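You operate a simulated robot arm through the tools that you are given. There is no shell and no other tool.

You run a simulated robot arm. Do the job below in one go: nothing can be reset, and whatever is moved stays where it is left.

JOB
The plain jar got a big dose by mistake: reject it and fill the pulp jar on small.
Fine: plain jar in the reject tub; pulp jar in the ring, fill drawer shut, dose button to small before the start; wait for FILLED. Set down upright: plain jar, pulp jar.

Only the result counts: the job must be done as asked and must still hold three seconds after the hand-in. Knocking over, shifting, dropping, spilling or breaking anything else fails it.

ROBOT AND FRAMES
A 7-joint arm with a two-finger parallel gripper, fixed in place. Base frame: the origin is on the floor under the middle of its stand, x ahead of it, y to its left, z up. Units: m, degrees, N and s.
It reaches about 0.91 m from its shoulder. Its first joint turns from -166.0 to 166.0 degrees. Payload 3.43 kg.
The tool frame sits at the grasp point between the pads (the TCP): z along the fingers, y along the line on which they close. The tips reach 0.03 m beyond it. Largest opening 0.094 m; finger width 0.028, thickness 0.01; the body of the gripper, 0.05 by 0.096 m, starts 0.055 m behind the TCP.
Orientation is that of the tool frame in the base frame, as a unit quaternion [x, y, z, w]. With the fingers straight down and closing along the base's y, the tool's x points along the base's -x, its y along +y and its z along -z.

CONTROLS
- The arm moves only by the tool drive_tool. Its argument "plan" is a list of rows, each a list of 7 numbers: the shift along the tool's x, y, z in mm, then the turn, a rotation vector about the tool's x, y, z in degrees, then the closure, from 0 (fully open) to 1 (shut). In form: [[dx, dy, dz, rx, ry, rz, fingers], ...]. A call has 1 to 20 rows; each row is the pose to reach, as a shift and turn from the pose commanded when the call began, along the tool's axes at that moment. Each row takes 0.2 s and may step no farther than 0.05 m and 8.6 degrees from the row before; otherwise, or with a gripper value out of range, the whole call is refused. Where a pose cannot be reached the arm comes as near as it can. A force on the tool above 50 N (or 10 N above the force at the start of the call, whichever is more), or a blocked arm, ends the call early, and 0.2 s more pass. Each finger travels about 0.045 m/s and halts on what it meets, pressing with about 28 N; the grip force reading is that of the motor and also rises with nothing between the fingers. The clock runs only during rows and for 0.2 s after the last one: add rows that repeat a pose to give the fingers time. The reply holds the time, the measured pose of the TCP, the force on the tool along the base axes, the opening and the grip force, in the units named above and with some noise, with the torque about the TCP (base axes, N m) and any sound that the robot's microphone picked up.
- Cameras (640 x 400 px; columns grow to the right, rows downward): "scene" is fixed at [0.0494, -0.651, 1.6198]; the picture's right is [0.51, -0.86, 0.00], its down [-0.61, -0.36, -0.70] and it looks along [0.60, 0.36, -0.71] (base axes); focal length 228 px, centre (320, 200). "wrist" rides on the gripper at [0.076, 0.014, -0.103] in the tool frame; the picture's right is [-0.18, 0.98, 0.00], its down [-0.75, -0.14, -0.64] and it looks along [-0.63, -0.12, 0.77] (tool axes); focal length 243 px, centre (320, 200). There is no depth. A picture from a camera that has moved, and an enlarged one, comes with that camera's place and axes in the base frame and with its lens.
- camera(camera): a new picture of that camera. It takes no simulated time.
- lift_body(by): slides the trunk up (or, below 0, down) by that many m; the arm rides with it, the base frame stays. It gives what a move gives, with no picture.
- zoom(camera, box): a new picture of the part [left, top, right, bottom] of that camera's present view, enlarged. It takes no simulated time.
- sign_off(): hands the job in; it is judged then, once.

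Places have to be worked out from the pictures, the camera data and where the tool is seen. Open the gripper and draw the arm clear of the work before you hand the job in, unless the task says otherwise.

The tools are called after "Emit:" as a command line: name --pt "numbers of a row" for each row, then --argument value for the rest, lists and objects as JSON in quotes. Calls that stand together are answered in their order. drive_tool: Moves the arm, as the interface text tells. Its arguments: {"type":"object","properties":{"plan":{"type":"array","items":{"type":"array","items":{"type":"number"}}}},"required":["plan"]} The other tools are called the same way: lift_body (by) moves the trunk up or down; camera (camera) takes a picture; zoom (camera, box) takes an enlarged picture of a part of a camera's view; sign_off () hands the job in.

At the start:

```text
time_s: 0.0
eef_pos: [0.2694, -0.3688, 1.4322]
tool_rot: [0.0, 1.0, 0.001, 0.0]
force: [-0.5, 0.1, -0.1]
ft_torque: [-0.02, 0.01, 0.0]
finger_gap: 0.0942
grasp_force: 0.1
trunk travel left (down, up): [-0.575, 0.035]
```

scene: 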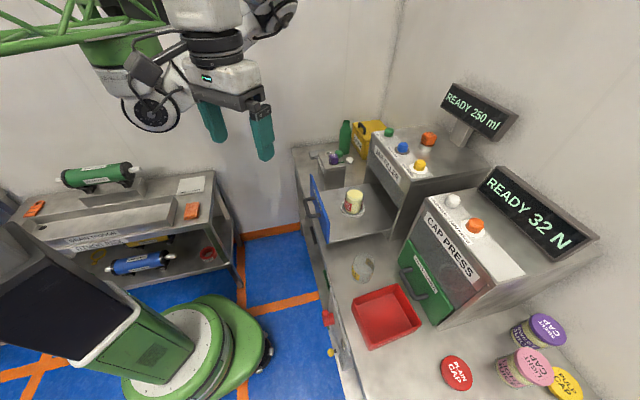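
wrist: 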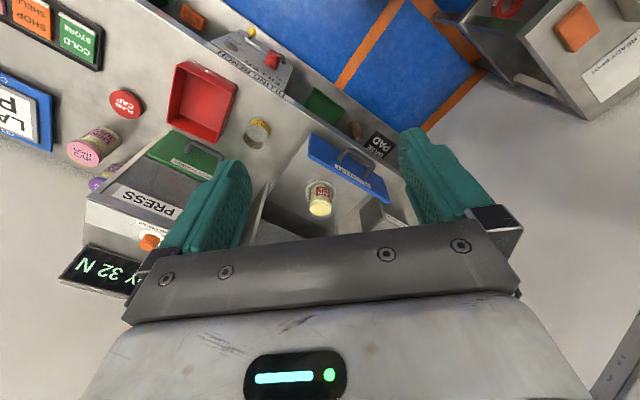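

I start by looking closely at the scene: the filler, the jar in its ring, the buttons, the red tub and the other jars.

Emit:
zoom --camera "scene" --box '[290, 110, 450, 210]'

Emit:
zoom --camera "scene" --box '[300, 180, 460, 280]'

Emit:
zoom --camera "scene" --box '[300, 270, 460, 370]'

Emit:
zoom --camera "scene" --box '[430, 290, 606, 400]'

Emit:
zoom --camera "wrist" --box '[160, 50, 400, 250]'

Emit:
zoom --camera "wrist" --box '[0, 0, 240, 200]'

```text
4.00 times, centred on (370, 160) of scene
camera zoom: at [0.0494, -0.651, 1.6198], right [0.51, -0.86, 0.0], down [-0.61, -0.36, -0.7], along [0.6, 0.36, -0.71], focal length 914 px, centre (120, 360)
```

zoom: 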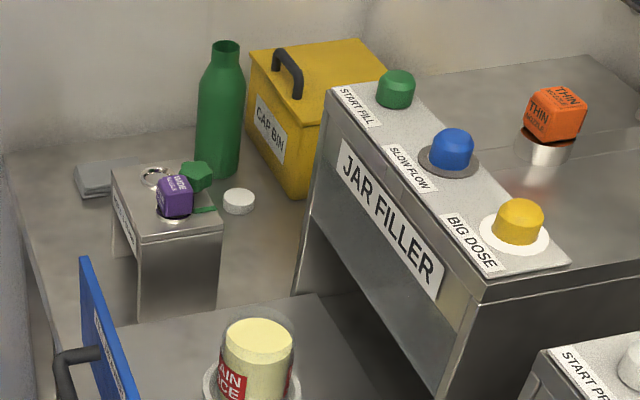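

```text
4.00 times, centred on (380, 230) of scene
camera zoom: at [0.0494, -0.651, 1.6198], right [0.51, -0.86, 0.0], down [-0.61, -0.36, -0.7], along [0.6, 0.36, -0.71], focal length 914 px, centre (80, 80)
```

zoom: 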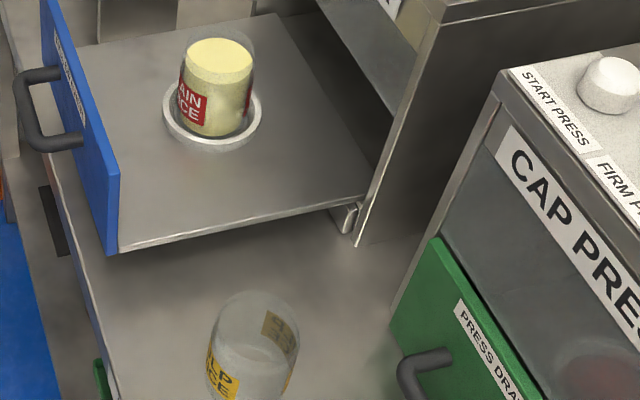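

```text
4.00 times, centred on (380, 320) of scene
camera zoom: at [0.0494, -0.651, 1.6198], right [0.51, -0.86, 0.0], down [-0.61, -0.36, -0.7], along [0.6, 0.36, -0.71], focal length 914 px, centre (80, -280)
```

zoom: 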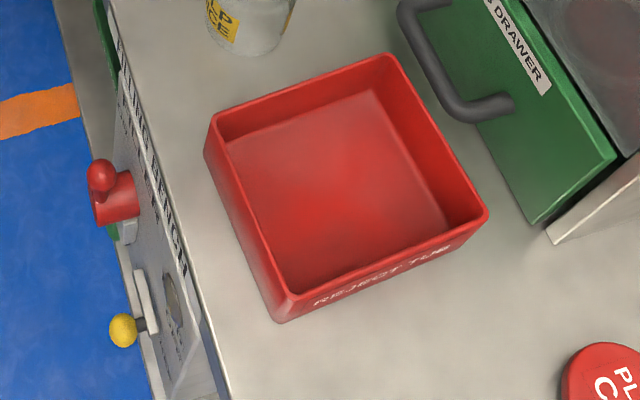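

```text
3.64 times, centred on (518, 345) of scene
camera zoom: at [0.0494, -0.651, 1.6198], right [0.51, -0.86, 0.0], down [-0.61, -0.36, -0.7], along [0.6, 0.36, -0.71], focal length 830 px, centre (-400, -327)
```

zoom: 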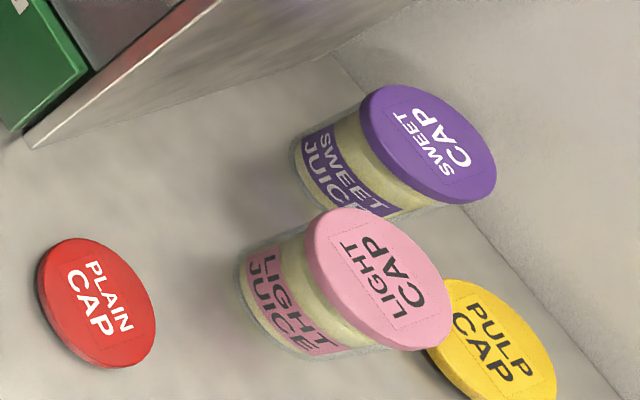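

```text
2.00 times, centred on (280, 150) of wrist
camera zoom: at [0.1953, -0.3549, 1.5346], right [0.18, 0.98, 0.0], down [0.75, -0.14, 0.64], along [0.63, -0.12, -0.77], focal length 485 px, centre (400, 300)
```

zoom: 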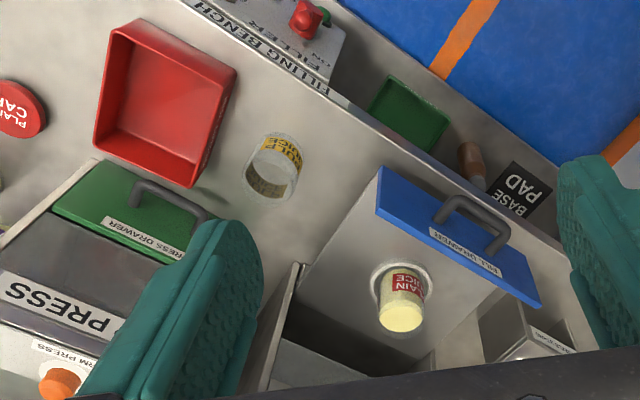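

```text
2.00 times, centred on (120, 100) of wrist
camera zoom: at [0.1953, -0.3549, 1.5346], right [0.18, 0.98, 0.0], down [0.75, -0.14, 0.64], along [0.63, -0.12, -0.77], focal length 485 px, centre (720, 400)
```

zoom: 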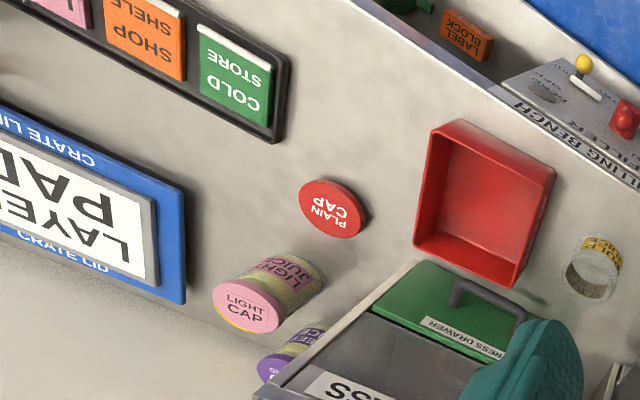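

The plain jar (filled) sits in the open filler drawer's ring at about (0.67, -0.44, top 1.0). Next I zoom in on the panel lettering, displays and pulp jar for details.

Emit:
zoom --camera "scene" --box '[336, 236, 400, 296]'

Emit:
zoom --camera "scene" --box '[310, 290, 370, 400]'

Emit:
zoom --camera "scene" --box '[430, 70, 530, 150]'

Emit:
zoom --camera "scene" --box '[295, 150, 375, 250]'

Emit:
zoom --camera "scene" --box '[375, 110, 455, 180]'

Emit:
zoom --camera "wrist" --box '[200, 20, 320, 120]'

Emit:
zoom --camera "wrist" --box '[230, 100, 350, 200]'

```text
6.67 times, centred on (368, 266) of scene
camera zoom: at [0.0494, -0.651, 1.6198], right [0.51, -0.86, 0.0], down [-0.61, -0.36, -0.7], along [0.6, 0.36, -0.71], focal length 1523 px, centre (0, -240)
```

zoom: 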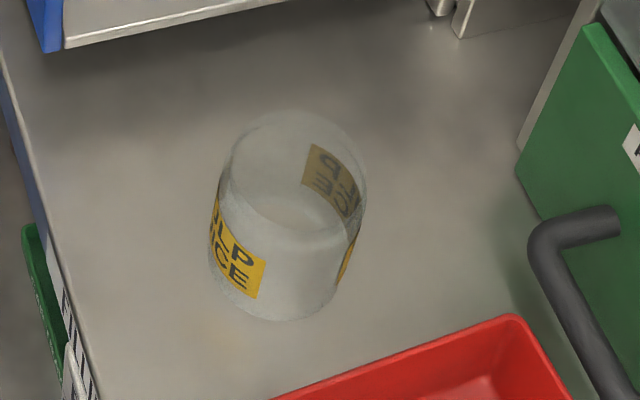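

```text
3.64 times, centred on (340, 345) of scene
camera zoom: at [0.0494, -0.651, 1.6198], right [0.51, -0.86, 0.0], down [-0.61, -0.36, -0.7], along [0.6, 0.36, -0.71], focal length 830 px, centre (247, -327)
```

zoom: 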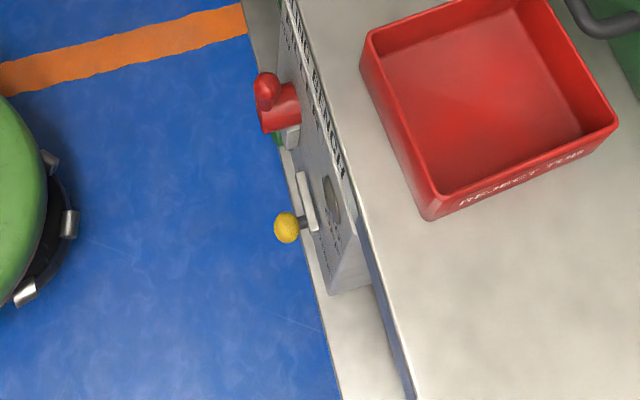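

```text
5.00 times, centred on (480, 110) of scene
camera zoom: at [0.0494, -0.651, 1.6198], right [0.51, -0.86, 0.0], down [-0.61, -0.36, -0.7], along [0.6, 0.36, -0.71], focal length 1142 px, centre (-480, 650)
```

zoom: 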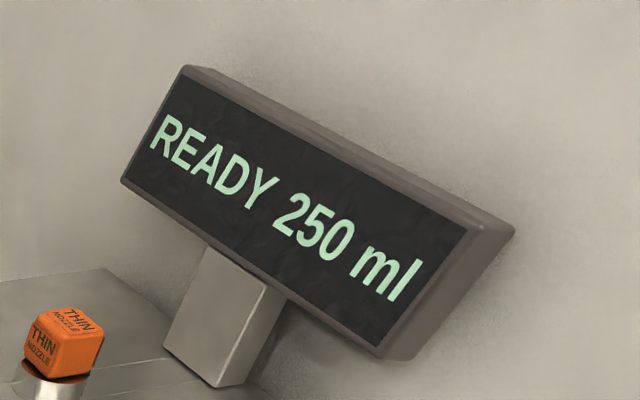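

```text
4.00 times, centred on (335, 200) of scene
camera zoom: at [0.0494, -0.651, 1.6198], right [0.51, -0.86, 0.0], down [-0.61, -0.36, -0.7], along [0.6, 0.36, -0.71], focal length 914 px, centre (260, 200)
```

zoom: 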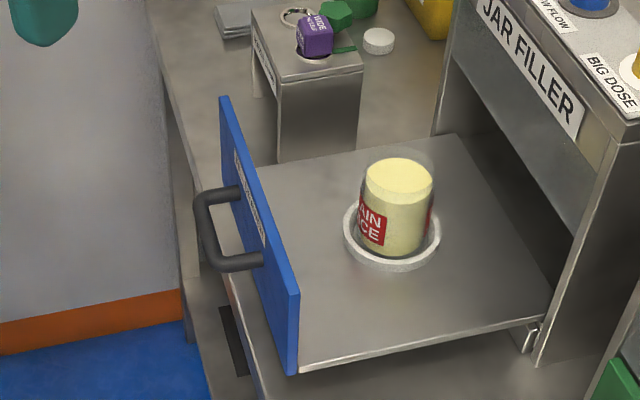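

```text
5.71 times, centred on (415, 145) of scene
camera zoom: at [0.0494, -0.651, 1.6198], right [0.51, -0.86, 0.0], down [-0.61, -0.36, -0.7], along [0.6, 0.36, -0.71], focal length 1305 px, centre (-223, 514)
```

zoom: 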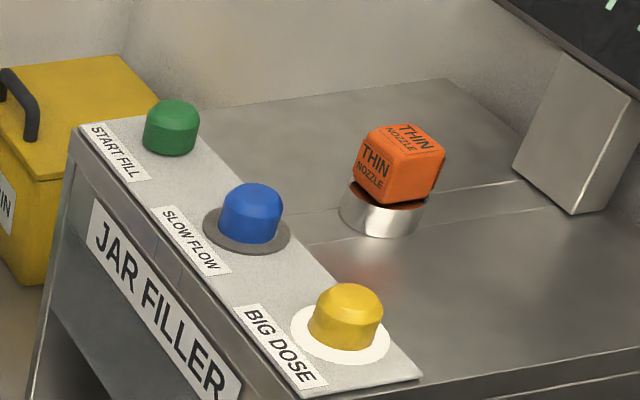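

```text
4.00 times, centred on (260, 70) of wrist
camera zoom: at [0.1953, -0.3549, 1.5346], right [0.18, 0.98, 0.0], down [0.75, -0.14, 0.64], along [0.63, -0.12, -0.77], focal length 970 px, centre (560, 720)
```

zoom: 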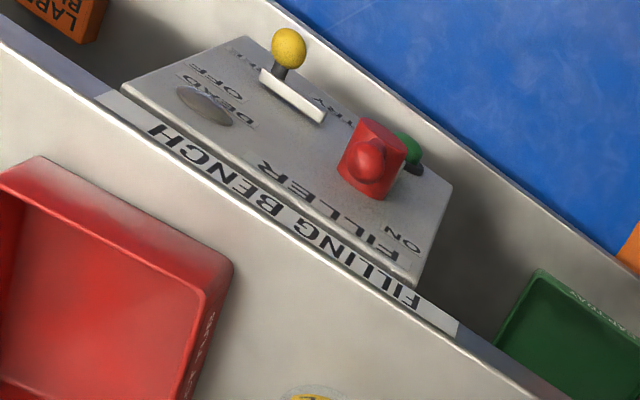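

```text
4.00 times, centred on (290, 150) of wrist
camera zoom: at [0.1953, -0.3549, 1.5346], right [0.18, 0.98, 0.0], down [0.75, -0.14, 0.64], along [0.63, -0.12, -0.77], focal length 970 px, centre (440, 400)
```

zoom: 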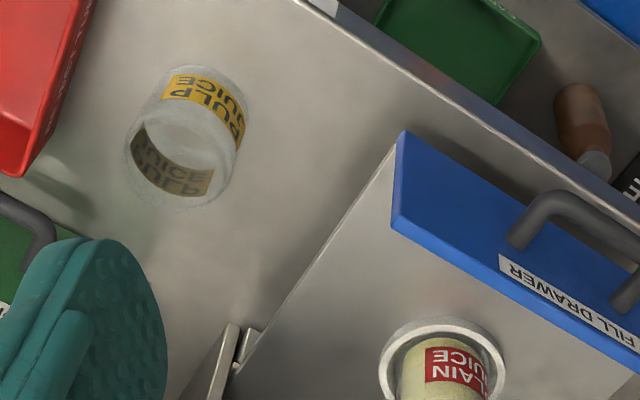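

The display shows READY 250 ml with the BIG DOSE ring lit. From both cameras I place the pulp jar at about (0.45, -0.58), the bench top at z≈0.85 and the filler front running about 43° to x. I'll lower the trunk some, with the tool clear in front of the bench, then look again.

Emit:
lift_body --by -0.15

```text
time_s: 1.8
eef_pos: [0.2705, -0.3696, 1.2822]
tool_rot: [0.0, 1.0, 0.001, 0.0]
force: [-0.2, 0.0, -0.1]
ft_torque: [-0.03, -0.01, -0.01]
finger_gap: 0.0941
grasp_force: 0.0
trunk travel left (down, up): [-0.425, 0.185]
```

The trunk is 0.15 m lower and the tool is now at z 1.28. I take new pictures from both cameras.

Emit:
camera --camera "scene"

Emit:
camera --camera "wrist"

```text
taken
```

scene: 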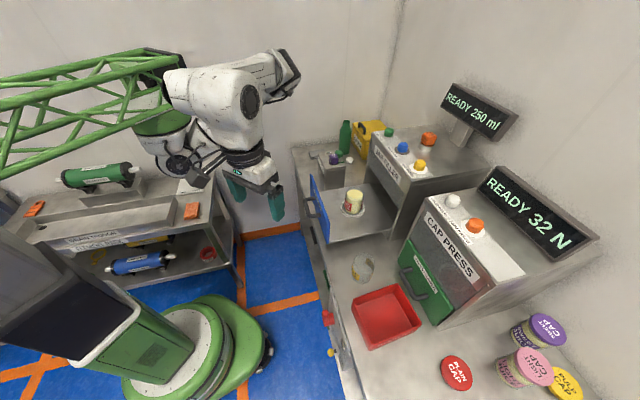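

```text
taken
camera wrist: at [0.1952, -0.3549, 1.3846], right [0.18, 0.98, 0.0], down [0.75, -0.14, 0.64], along [0.63, -0.12, -0.77], focal length 243 px, centre (320, 200)
```

wrist: 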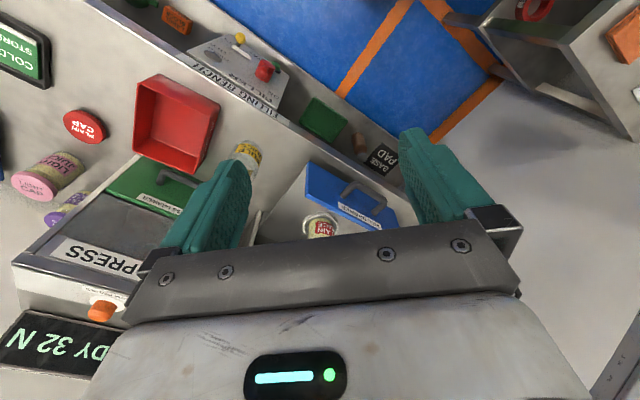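

I rotate the tool about 46° so the fingers close along the bench front, and move toward the jar at the same height for a better wrist view.

Emit:
drive_tool --pt "-30 -8 0 0 0 7.75 0" --pt "-60 -16 0 0 0 15.5 0" --pt "-90 -24 0 0 0 23.25 0" --pt "-120 -32 0 0 0 31 0" --pt "-150 -40 0 0 0 38.75 0" --pt "-180 -48 0 0 0 46.5 0" --pt "-180 -48 0 0 0 46.5 0"

Emit:
camera --camera "wrist"

Emit:
camera --camera "scene"

```text
time_s: 3.4
eef_pos: [0.45, -0.4188, 1.283]
tool_rot: [0.395, 0.919, 0.0, 0.0]
force: [-0.4, 0.6, -0.3]
ft_torque: [-0.04, -0.01, -0.03]
finger_gap: 0.0941
grasp_force: 0.1
trunk travel left (down, up): [-0.425, 0.185]
```

```text
taken
camera wrist: at [0.4084, -0.3533, 1.3856], right [0.84, 0.54, 0.0], down [0.42, -0.64, 0.64], along [0.35, -0.54, -0.77], focal length 243 px, centre (320, 200)
```

wrist: 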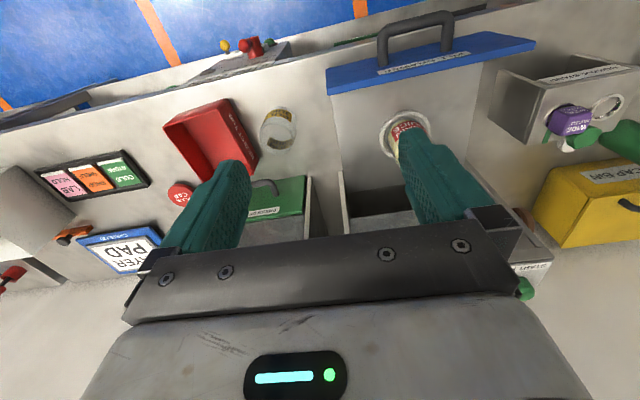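

```text
taken
```

scene: 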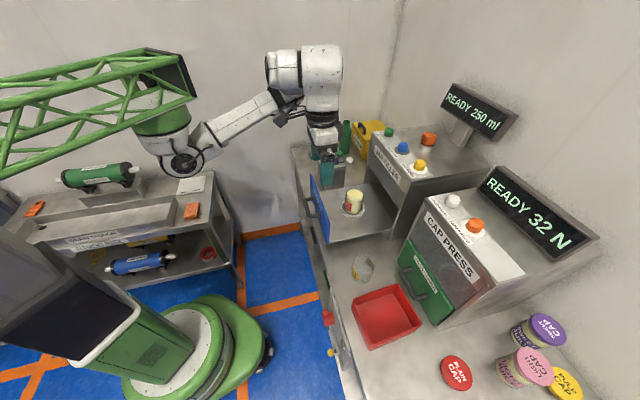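

The tool is now aligned with the bench front. I zoom in on the drawer with the plain jar, the pulp jar and the tub to refine positions.

Emit:
zoom --camera "wrist" --box '[320, 30, 480, 230]'

Emit:
zoom --camera "wrist" --box '[150, 80, 310, 200]'

Emit:
zoom --camera "wrist" --box '[480, 40, 640, 160]'

```text
2.00 times, centred on (400, 130) of wrist
camera zoom: at [0.4084, -0.3533, 1.3856], right [0.84, 0.54, 0.0], down [0.42, -0.64, 0.64], along [0.35, -0.54, -0.77], focal length 485 px, centre (160, 340)
```

zoom: 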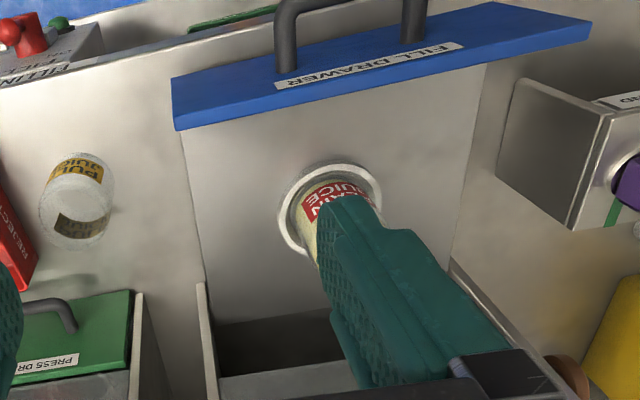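

```text
3.33 times, centred on (230, 140) of wrist
camera zoom: at [0.4084, -0.3533, 1.3856], right [0.84, 0.54, 0.0], down [0.42, -0.64, 0.64], along [0.35, -0.54, -0.77], focal length 809 px, centre (620, 400)
```

zoom: 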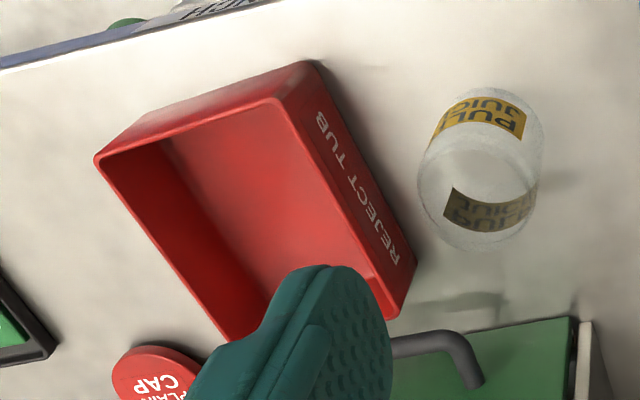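

```text
3.33 times, centred on (560, 100) of wrist
camera zoom: at [0.4084, -0.3533, 1.3856], right [0.84, 0.54, 0.0], down [0.42, -0.64, 0.64], along [0.35, -0.54, -0.77], focal length 809 px, centre (-480, 533)
```

zoom: 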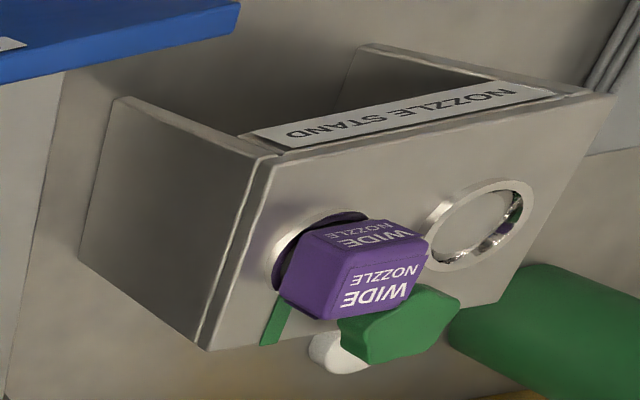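

Stereo gives: plain jar centre ≈ (0.671, -0.442), ring at z≈0.92, jar top ≈1.0; pulp jar ≈ (0.454, -0.581), top ≈0.94; tub centre ≈ (0.353, -0.696), rim ≈0.912. I move above the plain jar and stop at z 1.12 to check alignment.

Emit:
drive_tool --pt "-28 24 0 0 0 0 0" --pt "-56 48 0 0 0 0 0" --pt "-85 72 10 0 0 0 0" --pt "-113 96 40 0 0 0 0" --pt "-141 120 70 0 0 0 0" --pt "-169 144.5 100 0 0 0 0" --pt "-169 144.5 135 0 0 0 0" --pt "-169 144.5 163 0 0 0 0" --pt "-169 144.5 163 0 0 0 0"

Emit:
camera --camera "wrist"

Emit:
camera --camera "scene"

```text
time_s: 5.3
eef_pos: [0.6704, -0.4423, 1.1182]
tool_rot: [0.395, 0.919, 0.0, 0.0]
force: [0.6, 0.4, -0.1]
ft_torque: [-0.01, 0.04, 0.01]
finger_gap: 0.0939
grasp_force: 0.1
trunk travel left (down, up): [-0.425, 0.185]
```

```text
taken
camera wrist: at [0.6303, -0.3769, 1.2209], right [0.84, 0.54, 0.0], down [0.42, -0.64, 0.64], along [0.35, -0.54, -0.77], focal length 243 px, centre (320, 200)
```

wrist: 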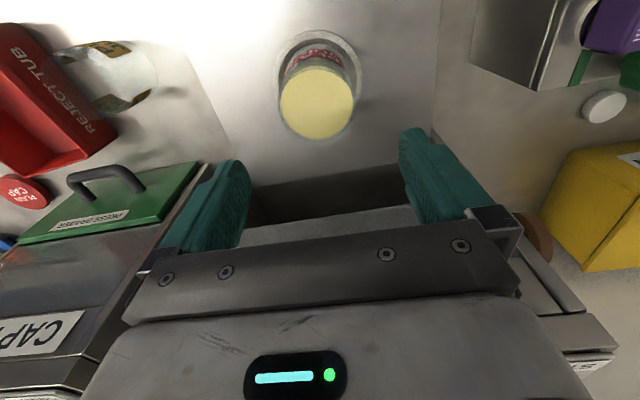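

```text
taken
```

scene: 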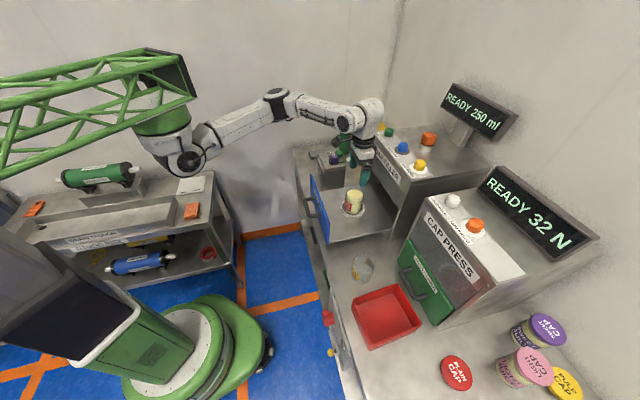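

The jar centre by this view is (0.668, -0.442), right under the tool. I zoom in to see the jar rim and its height before descending.

Emit:
zoom --camera "wrist" --box '[240, 20, 400, 160]'

Emit:
zoom --camera "scene" --box '[320, 130, 400, 230]'

```text
2.86 times, centred on (320, 90) of wrist
camera zoom: at [0.6303, -0.3769, 1.2209], right [0.84, 0.54, 0.0], down [0.42, -0.64, 0.64], along [0.35, -0.54, -0.77], focal length 693 px, centre (320, 514)
```

zoom: 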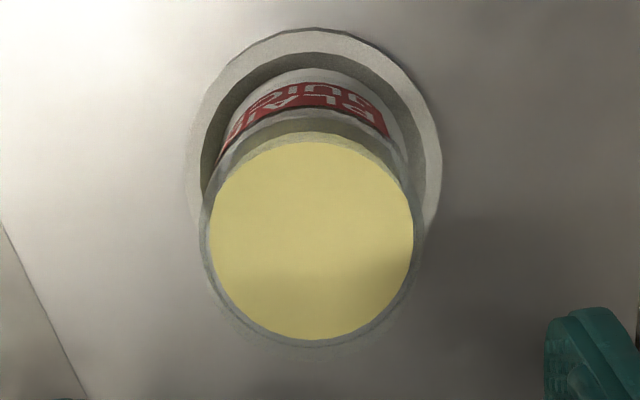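

```text
4.00 times, centred on (360, 180) of scene
camera zoom: at [0.0494, -0.651, 1.6198], right [0.51, -0.86, 0.0], down [-0.61, -0.36, -0.7], along [0.6, 0.36, -0.71], focal length 914 px, centre (160, 280)
```

zoom: 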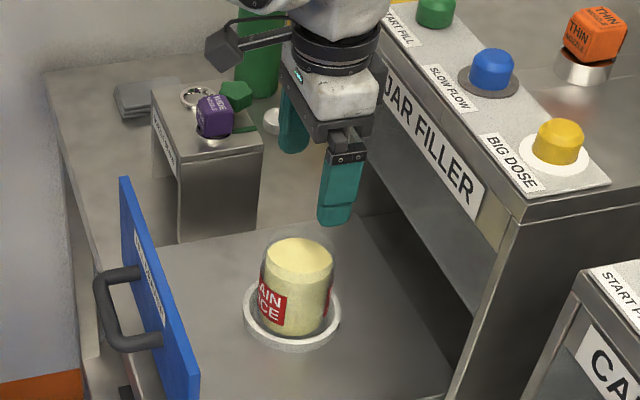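

The jar sits within 3 mm of the tool axis. I descend so the TCP is at about 0.985, just below the rim, keeping the tips above the ring.

Emit:
drive_tool --pt "0 0 35 0 0 0 0" --pt "0 0 70 0 0 0 0" --pt "0 0 100 0 0 0 0" --pt "0 0 120 0 0 0 0" --pt "0 0 133 0 0 0 0" --pt "0 0 133 0 0 0 0"

Emit:
camera --camera "wrist"

Emit:
zoom --camera "scene" --box '[320, 150, 400, 230]'

```text
time_s: 6.8
eef_pos: [0.6698, -0.439, 0.9842]
tool_rot: [0.395, 0.919, -0.001, 0.0]
force: [-1.1, -0.1, -0.3]
ft_torque: [0.03, -0.05, -0.02]
finger_gap: 0.0941
grasp_force: 0.1
trunk travel left (down, up): [-0.425, 0.185]
```

```text
taken
camera wrist: at [0.6299, -0.3744, 1.0873], right [0.84, 0.54, 0.0], down [0.42, -0.64, 0.64], along [0.35, -0.54, -0.77], focal length 243 px, centre (320, 200)
```

wrist: 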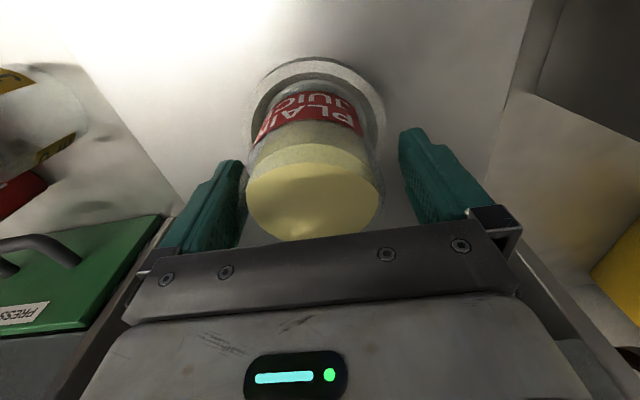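

```text
5.00 times, centred on (360, 190) of scene
camera zoom: at [0.0494, -0.651, 1.6198], right [0.51, -0.86, 0.0], down [-0.61, -0.36, -0.7], along [0.6, 0.36, -0.71], focal length 1142 px, centre (120, 250)
```

zoom: 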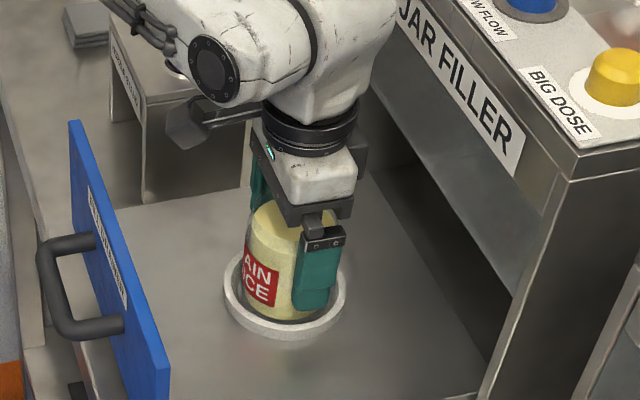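

The jar is centred between the fingers and the tips clear the ring. I close the gripper on it and wait for the grip to settle.

Emit:
drive_tool --pt "0 0 0 0 0 0 0.3" --pt "0 0 0 0 0 0 1" --pt "0 0 0 0 0 0 1" --pt "0 0 0 0 0 0 1" --pt "0 0 0 0 0 0 1"

```text
time_s: 8.0
eef_pos: [0.6707, -0.4388, 0.9842]
tool_rot: [0.395, 0.919, 0.0, 0.0]
force: [-3.0, -3.0, 0.3]
ft_torque: [-0.15, 0.1, 0.02]
finger_gap: 0.0708
grasp_force: 27.8
trunk travel left (down, up): [-0.425, 0.185]
```

The gap reads 71 mm with a 28 N grip, so the jar is held. I lift it gently straight up above the drawer panel height.

Emit:
drive_tool --pt "0 0 -3 0 0 0 1" --pt "0 0 -10 0 0 0 1" --pt "0 0 -22 0 0 0 1" --pt "0 0 -38 0 0 0 1" --pt "0 0 -58 0 0 0 1" --pt "0 0 -80 0 0 0 1" --pt "0 0 -102 0 0 0 1" --pt "0 0 -120 0 0 0 1" --pt "0 0 -132 0 0 0 1" --pt "0 0 -140 0 0 0 1" --pt "0 0 -140 0 0 0 1"

Emit:
camera --camera "scene"

Emit:
camera --camera "wrist"

```text
time_s: 10.3
eef_pos: [0.6728, -0.4395, 1.1268]
tool_rot: [0.395, 0.919, 0.0, -0.001]
force: [-0.2, 0.1, -2.8]
ft_torque: [0.05, 0.01, 0.0]
finger_gap: 0.0706
grasp_force: 27.7
trunk travel left (down, up): [-0.425, 0.185]
```

```text
taken
```

scene: 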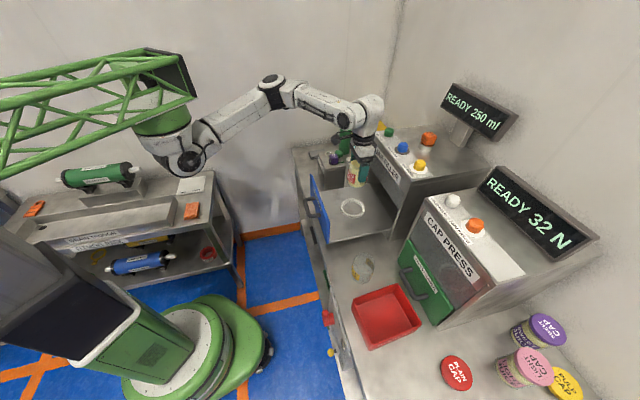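

```text
taken
camera wrist: at [0.6309, -0.375, 1.2294], right [0.84, 0.54, 0.0], down [0.42, -0.64, 0.64], along [0.35, -0.54, -0.77], focal length 243 px, centre (320, 200)
```

wrist: 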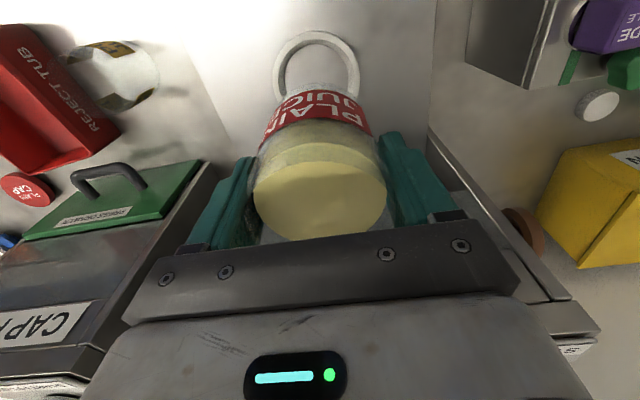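

The jar is up (about 0.28 kg) and the ring is empty. I carry it level along the bench front to above the reject tub with a smooth speed profile.

Emit:
drive_tool --pt "0.2 -2.5 0 0 0 0 1" --pt "0.8 -10 0 0 0 0 1" --pt "1.8 -22.2 0 0 0 0 1" --pt "3.2 -38.9 0 0 0 0 1" --pt "5 -59.6 0 0 0 0 1" --pt "7 -83.9 0 0 0 0 1" --pt "9.3 -111.2 0 0 0 0 1" --pt "11.7 -140.7 0 0 0 0 1" --pt "14.3 -171.8 0 0 0 0 1" --pt "17 -203.6 0 0 0 0 1" --pt "19.6 -235.4 0 0 0 0 1" --pt "22.2 -266.5 0 0 0 0 1" --pt "24.6 -296 0 0 0 0 1" --pt "26.9 -323.3 0 0 0 0 1" --pt "28.9 -347.6 0 0 0 0 1" --pt "30.7 -368.3 0 0 0 0 1" --pt "32.1 -385 0 0 0 0 1" --pt "33.1 -397.2 0 0 0 0 1" --pt "33.7 -404.7 0 0 0 0 1" --pt "33.9 -407.2 0 0 0 0 1"

Emit:
camera --camera "scene"

Emit:
camera --camera "wrist"

```text
time_s: 14.6
eef_pos: [0.3521, -0.6953, 1.1251]
tool_rot: [0.395, 0.919, 0.001, 0.0]
force: [0.1, 0.2, -2.6]
ft_torque: [0.02, -0.01, 0.0]
finger_gap: 0.0708
grasp_force: 28.5
trunk travel left (down, up): [-0.425, 0.185]
```

```text
taken
```

scene: 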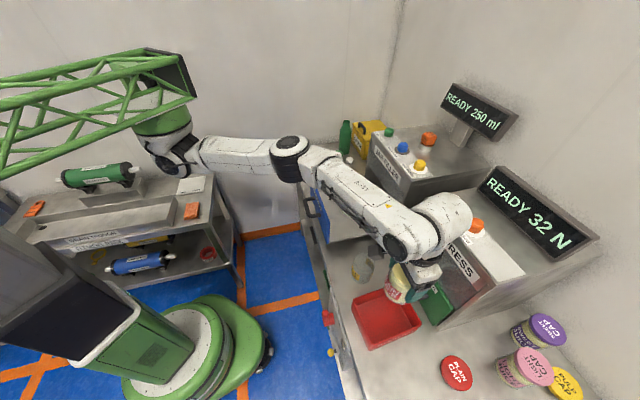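

```text
taken
camera wrist: at [0.3118, -0.6302, 1.228], right [0.84, 0.54, 0.0], down [0.42, -0.64, 0.64], along [0.35, -0.54, -0.77], focal length 243 px, centre (320, 200)
```

wrist: 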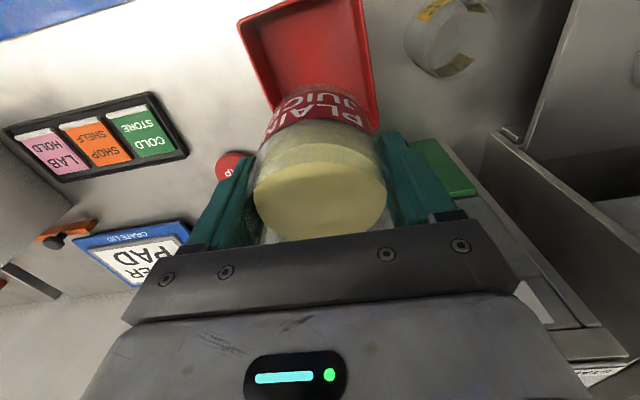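

The jar is above the tub. I zoom the wrist view to check the tub rim position relative to the tool before lowering.

Emit:
zoom --camera "wrist" --box '[210, 0, 410, 140]'

Emit:
zoom --camera "scene" --box '[340, 240, 460, 360]'

```text
2.86 times, centred on (310, 70) of wrist
camera zoom: at [0.3118, -0.6302, 1.228], right [0.84, 0.54, 0.0], down [0.42, -0.64, 0.64], along [0.35, -0.54, -0.77], focal length 693 px, centre (349, 571)
```

zoom: 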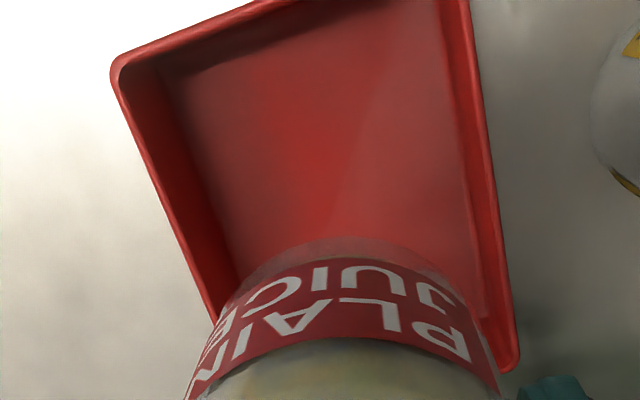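

```text
3.33 times, centred on (400, 300) of scene
camera zoom: at [0.0494, -0.651, 1.6198], right [0.51, -0.86, 0.0], down [-0.61, -0.36, -0.7], along [0.6, 0.36, -0.71], focal length 761 px, centre (53, -133)
```

zoom: 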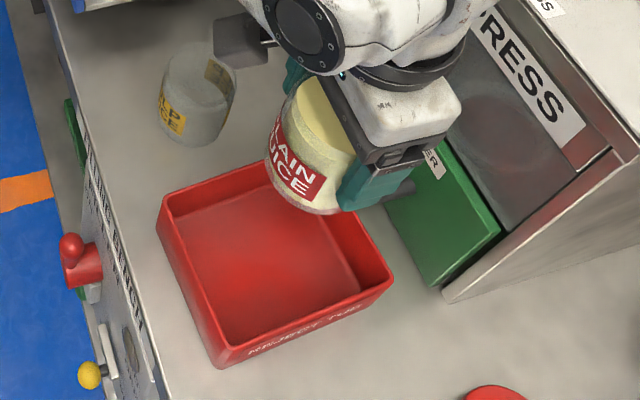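

Tub rim corners put its centre at about (0.353, -0.698), within 3 mm of the tool. I lower the jar to TCP z≈0.955 first.

Emit:
drive_tool --pt "0 0 5 0 0 0 1" --pt "-1 0 18 0 0 0 1" --pt "-2 0 36 0 0 0 1" --pt "-2 0 58 0 0 0 1" --pt "-2 0 82 0 0 0 1" --pt "-2 0 106 0 0 0 1" --pt "-2 0 128 0 0 0 1" --pt "-2 0 146 0 0 0 1" --pt "-2 0 160 0 0 0 1" --pt "-2 0 170 0 0 0 1" --pt "-2 0 170 0 0 0 1"

Emit:
zoom --camera "scene" --box '[340, 240, 460, 360]'

Emit:
camera --camera "wrist"

```text
time_s: 16.9
eef_pos: [0.3513, -0.6965, 0.955]
tool_rot: [0.395, 0.919, 0.0, 0.001]
force: [-0.3, 0.4, -3.2]
ft_torque: [0.0, 0.01, -0.02]
finger_gap: 0.0709
grasp_force: 28.2
trunk travel left (down, up): [-0.425, 0.185]
```

```text
3.33 times, centred on (400, 300) of scene
camera zoom: at [0.0494, -0.651, 1.6198], right [0.51, -0.86, 0.0], down [-0.61, -0.36, -0.7], along [0.6, 0.36, -0.71], focal length 761 px, centre (53, -133)
```

zoom: 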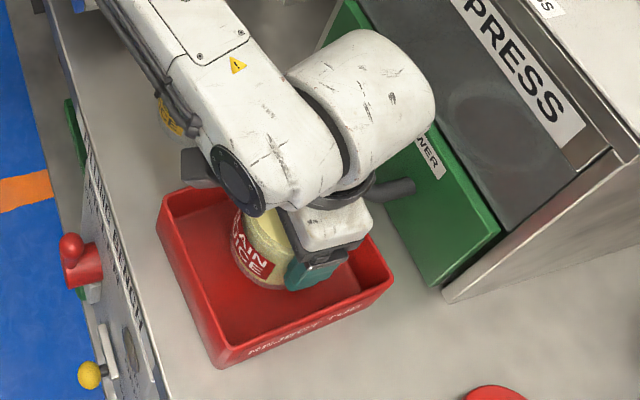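

```text
taken
camera wrist: at [0.3115, -0.6322, 1.0582], right [0.84, 0.54, 0.0], down [0.42, -0.64, 0.64], along [0.35, -0.54, -0.77], focal length 243 px, centre (320, 200)
```

wrist: 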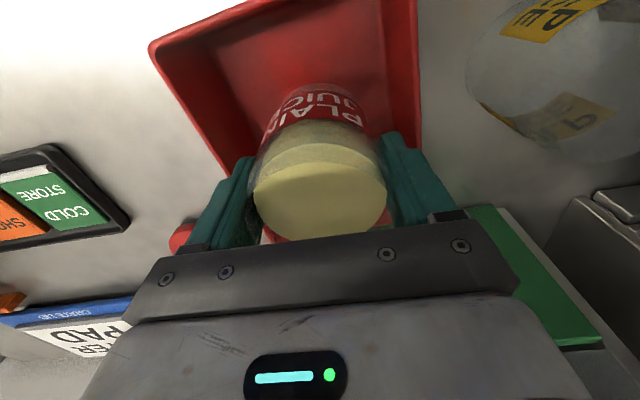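

All is well aligned inside the tub. I lower in small steps, watching the force for contact with the tub floor.

Emit:
drive_tool --pt "0 0 4 0 0 0 1" --pt "0 0 8 0 0 0 1" --pt "0 0 12 0 0 0 1" --pt "0 0 14 0 0 0 1" --pt "0 0 14 0 0 0 1"

```text
time_s: 18.1
eef_pos: [0.3528, -0.6964, 0.9424]
tool_rot: [0.395, 0.919, 0.0, 0.0]
force: [-0.3, 0.5, -2.7]
ft_torque: [-0.01, 0.0, 0.03]
finger_gap: 0.0709
grasp_force: 28.3
trunk travel left (down, up): [-0.425, 0.185]
```

No contact yet (force still just the weight). I go on in 2 mm steps.

Emit:
drive_tool --pt "0 0 2 0 0 0 1" --pt "0 0 4 0 0 0 1" --pt "0 0 6 0 0 0 1" --pt "0 0 6 0 0 0 1"

```text
time_s: 19.1
eef_pos: [0.3552, -0.6971, 0.9353]
tool_rot: [0.395, 0.919, 0.0, 0.0]
force: [-0.8, 0.6, -2.5]
ft_torque: [0.0, -0.02, 0.01]
finger_gap: 0.0707
grasp_force: 28.0
trunk travel left (down, up): [-0.425, 0.185]
```

Still free at TCP 0.935. I continue another 6 mm in 2 mm steps.

Emit:
drive_tool --pt "0 0 2 0 0 0 1" --pt "0 0 4 0 0 0 1" --pt "0 0 6 0 0 0 1" --pt "0 0 6 0 0 0 1"

Emit:
zoom --camera "scene" --box '[360, 270, 440, 340]'

```text
time_s: 20.1
eef_pos: [0.3552, -0.6974, 0.9294]
tool_rot: [0.394, 0.919, 0.0, 0.0]
force: [-0.1, 0.5, -2.6]
ft_torque: [0.0, 0.01, 0.02]
finger_gap: 0.0707
grasp_force: 27.9
trunk travel left (down, up): [-0.425, 0.185]
```

```text
5.71 times, centred on (400, 305) of scene
camera zoom: at [0.0494, -0.651, 1.6198], right [0.51, -0.86, 0.0], down [-0.61, -0.36, -0.7], along [0.6, 0.36, -0.71], focal length 1305 px, centre (-137, -400)
```

zoom: 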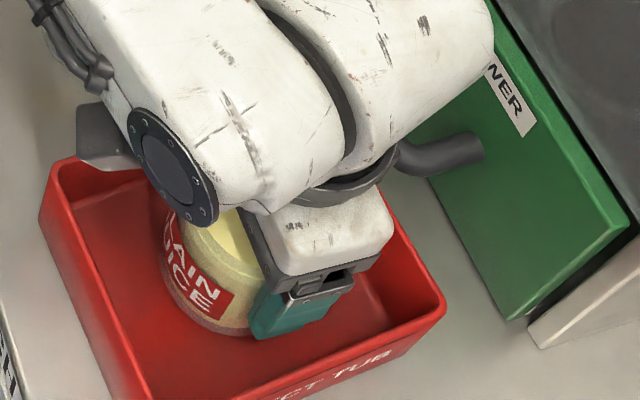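

The jar is still hanging slightly above the tub floor. I continue down in 2 mm steps.

Emit:
drive_tool --pt "0 0 2 0 0 0 1" --pt "0 0 4 0 0 0 1" --pt "0 0 6 0 0 0 1" --pt "0 0 6 0 0 0 1"

```text
time_s: 21.1
eef_pos: [0.3542, -0.6982, 0.9232]
tool_rot: [0.395, 0.919, 0.0, 0.001]
force: [-1.0, 0.5, -2.7]
ft_torque: [-0.02, -0.02, -0.03]
finger_gap: 0.0706
grasp_force: 27.6
trunk travel left (down, up): [-0.425, 0.185]
```

Still only the jar's weight on the sensor. I continue 2 mm at a time.

Emit:
drive_tool --pt "0 0 2 0 0 0 1" --pt "0 0 4 0 0 0 1" --pt "0 0 4 0 0 0 1"

```text
time_s: 21.9
eef_pos: [0.354, -0.6975, 0.9216]
tool_rot: [0.394, 0.919, -0.001, 0.001]
force: [-0.4, -1.8, 22.0]
ft_torque: [0.02, -0.12, 0.01]
finger_gap: 0.0709
grasp_force: 28.2
trunk travel left (down, up): [-0.425, 0.185]
```

Contact: +22 N, so the jar stands on the tub floor at TCP 0.922. I relieve the pressure by 2 mm and then open partially to stay clear of the tub walls.

Emit:
drive_tool --pt "0 0 -2 0 0 0 1" --pt "0 0 -2.5 0 0 0 1" --pt "0 0 -2.5 0 0 0 0.15" --pt "0 0 -2.5 0 0 0 0.12" --pt "0 0 -2.5 0 0 0 0.12" --pt "0 0 -2.5 0 0 0 0.12"

Emit:
camera --camera "wrist"

Emit:
zoom --camera "scene" --box '[360, 270, 440, 340]'

```text
time_s: 23.4
eef_pos: [0.3539, -0.6975, 0.9228]
tool_rot: [0.395, 0.919, 0.0, 0.001]
force: [0.4, -0.2, -0.7]
ft_torque: [-0.01, 0.0, -0.01]
finger_gap: 0.0829
grasp_force: 0.1
trunk travel left (down, up): [-0.425, 0.185]
```

```text
taken
camera wrist: at [0.3123, -0.6329, 1.0248], right [0.84, 0.54, 0.0], down [0.42, -0.64, 0.64], along [0.35, -0.54, -0.77], focal length 243 px, centre (320, 200)
```

wrist: 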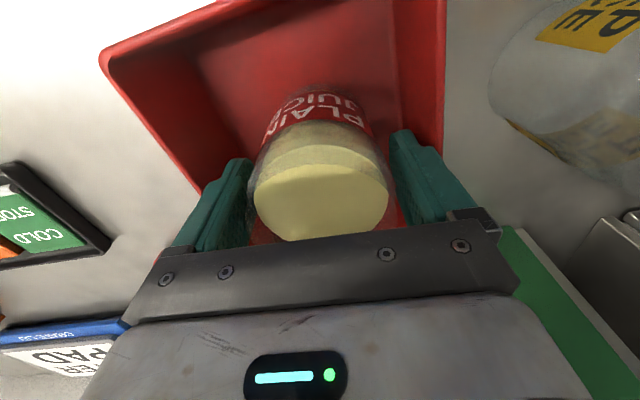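

```text
5.71 times, centred on (400, 305) of scene
camera zoom: at [0.0494, -0.651, 1.6198], right [0.51, -0.86, 0.0], down [-0.61, -0.36, -0.7], along [0.6, 0.36, -0.71], focal length 1305 px, centre (-137, -400)
```

zoom: 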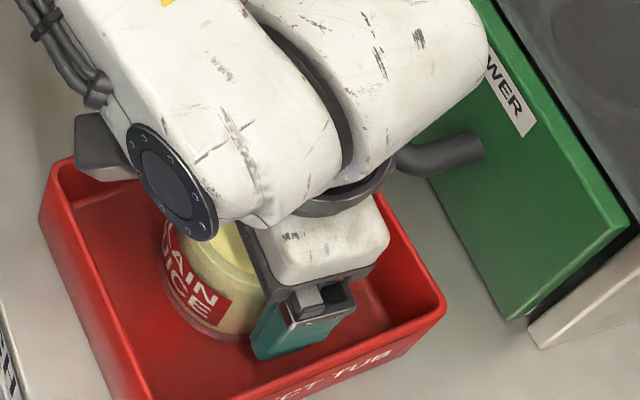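

The jar stands upright in the tub and the force is zero. I lift the open gripper straight up clear of it.

Emit:
drive_tool --pt "0 0 -5 0 0 0 0.12" --pt "0 0 -15 0 0 0 0.12" --pt "0 0 -30 0 0 0 0.12" --pt "0 0 -50 0 0 0 0.1" --pt "0 0 -80 0 0 0 0" --pt "0 0 -115 0 0 0 0" --pt "0 0 -150 0 0 0 0" --pt "0 0 -180 0 0 0 0" --pt "0 0 -180 0 0 0 0"

Emit:
camera --camera "wrist"

Emit:
camera --camera "scene"

```text
time_s: 25.4
eef_pos: [0.3559, -0.6959, 1.104]
tool_rot: [0.395, 0.919, 0.0, 0.001]
force: [0.6, 0.1, -1.0]
ft_torque: [-0.03, 0.01, -0.01]
finger_gap: 0.094
grasp_force: 0.0
trunk travel left (down, up): [-0.425, 0.185]
```

```text
taken
camera wrist: at [0.3147, -0.6313, 1.2069], right [0.84, 0.54, 0.0], down [0.42, -0.64, 0.64], along [0.35, -0.54, -0.77], focal length 243 px, centre (320, 200)
```

wrist: 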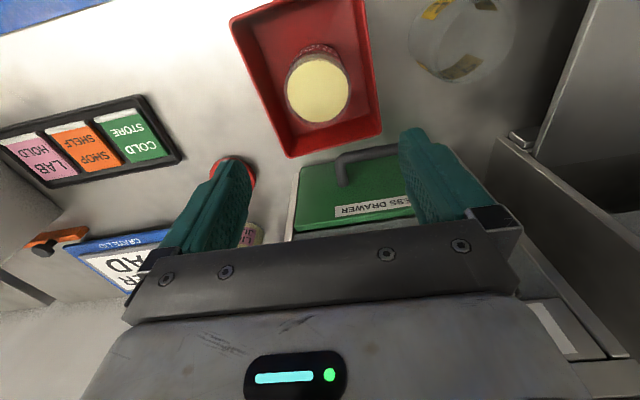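

```text
taken
```

scene: 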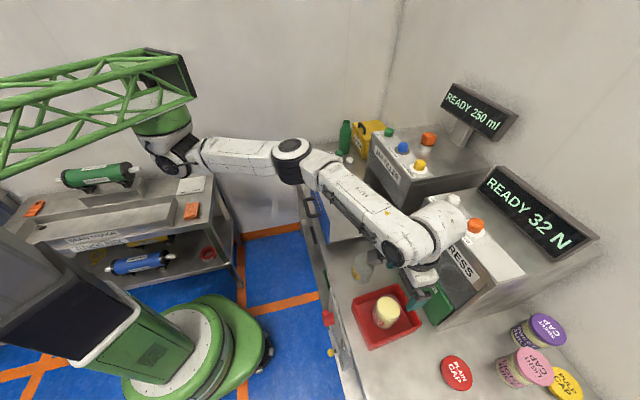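

The plain jar stands upright in the tub. Next I move above the pulp jar at about (0.454, -0.581).

Emit:
drive_tool --pt "3 30 0 0 0 0 0" --pt "6 60 0 0 0 0 0" --pt "10 90 0 0 0 0 0" --pt "13 120 0 0 0 0 0" --pt "16 150 0 0 0 0 0" --pt "16 150 0 0 0 0 0"

Emit:
camera --camera "wrist"

Emit:
zoom --camera "wrist" --box '[240, 20, 400, 160]'

Emit:
camera --camera "scene"

```text
time_s: 26.8
eef_pos: [0.4517, -0.5823, 1.1003]
tool_rot: [0.395, 0.919, 0.0, 0.001]
force: [-0.2, 0.0, 0.0]
ft_torque: [0.01, 0.01, 0.0]
finger_gap: 0.0937
grasp_force: 0.0
trunk travel left (down, up): [-0.425, 0.185]
```

```text
taken
camera wrist: at [0.4113, -0.5177, 1.2029], right [0.84, 0.54, 0.0], down [0.42, -0.64, 0.64], along [0.35, -0.54, -0.77], focal length 243 px, centre (320, 200)
```

wrist: 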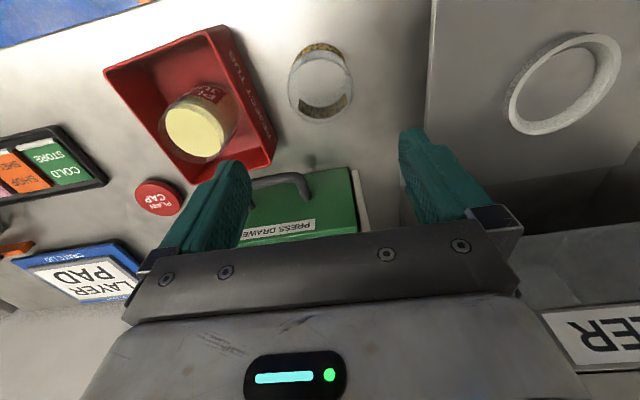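

```text
2.86 times, centred on (320, 90) of wrist
camera zoom: at [0.4113, -0.5177, 1.2029], right [0.84, 0.54, 0.0], down [0.42, -0.64, 0.64], along [0.35, -0.54, -0.77], focal length 693 px, centre (320, 514)
```

zoom: 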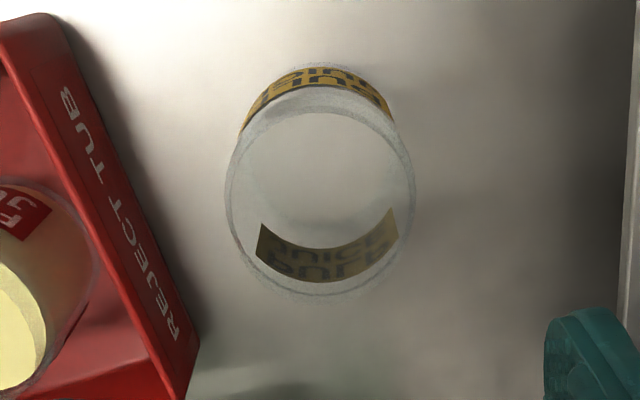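

```text
taken
```

scene: 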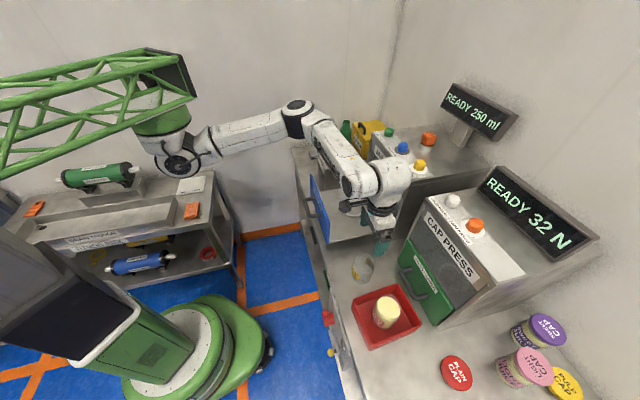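

The pulp jar's rim centre computes to (0.452, -0.581) with rim z≈0.93, right below the tool. I descend partway and check that the arm clears the drawer panel.

Emit:
drive_tool --pt "0 0 25 0 0 0 0" --pt "0 0 55 0 0 0 0" --pt "0 0 85 0 0 0 0" --pt "0 0 110 0 0 0 0" --pt "0 0 110 0 0 0 0"

Emit:
zoom --camera "scene" --box '[280, 80, 440, 300]'

Emit:
camera --camera "wrist"

```text
time_s: 27.9
eef_pos: [0.4526, -0.5829, 0.9941]
tool_rot: [0.395, 0.919, 0.001, 0.0]
force: [-0.9, 0.5, 0.6]
ft_torque: [0.01, 0.01, -0.02]
finger_gap: 0.0942
grasp_force: 0.1
trunk travel left (down, up): [-0.425, 0.185]
```

```text
1.82 times, centred on (360, 190) of scene
camera zoom: at [0.0494, -0.651, 1.6198], right [0.51, -0.86, 0.0], down [-0.61, -0.36, -0.7], along [0.6, 0.36, -0.71], focal length 415 px, centre (247, 218)
```

zoom: 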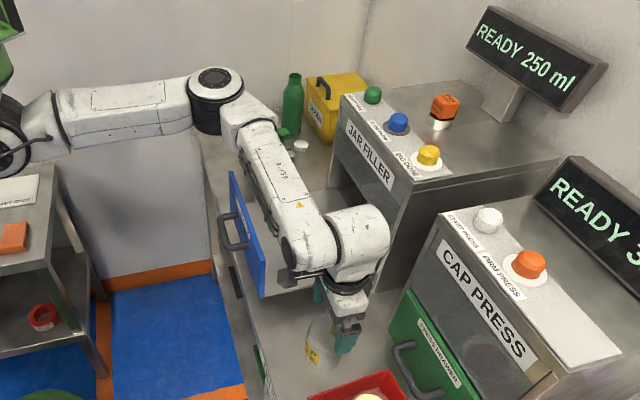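

```text
taken
camera wrist: at [0.411, -0.5181, 1.0962], right [0.84, 0.54, 0.0], down [0.42, -0.64, 0.64], along [0.35, -0.54, -0.77], focal length 243 px, centre (320, 200)
```

wrist: 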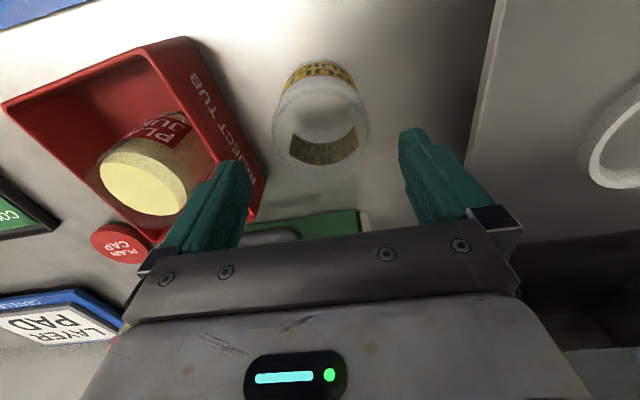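

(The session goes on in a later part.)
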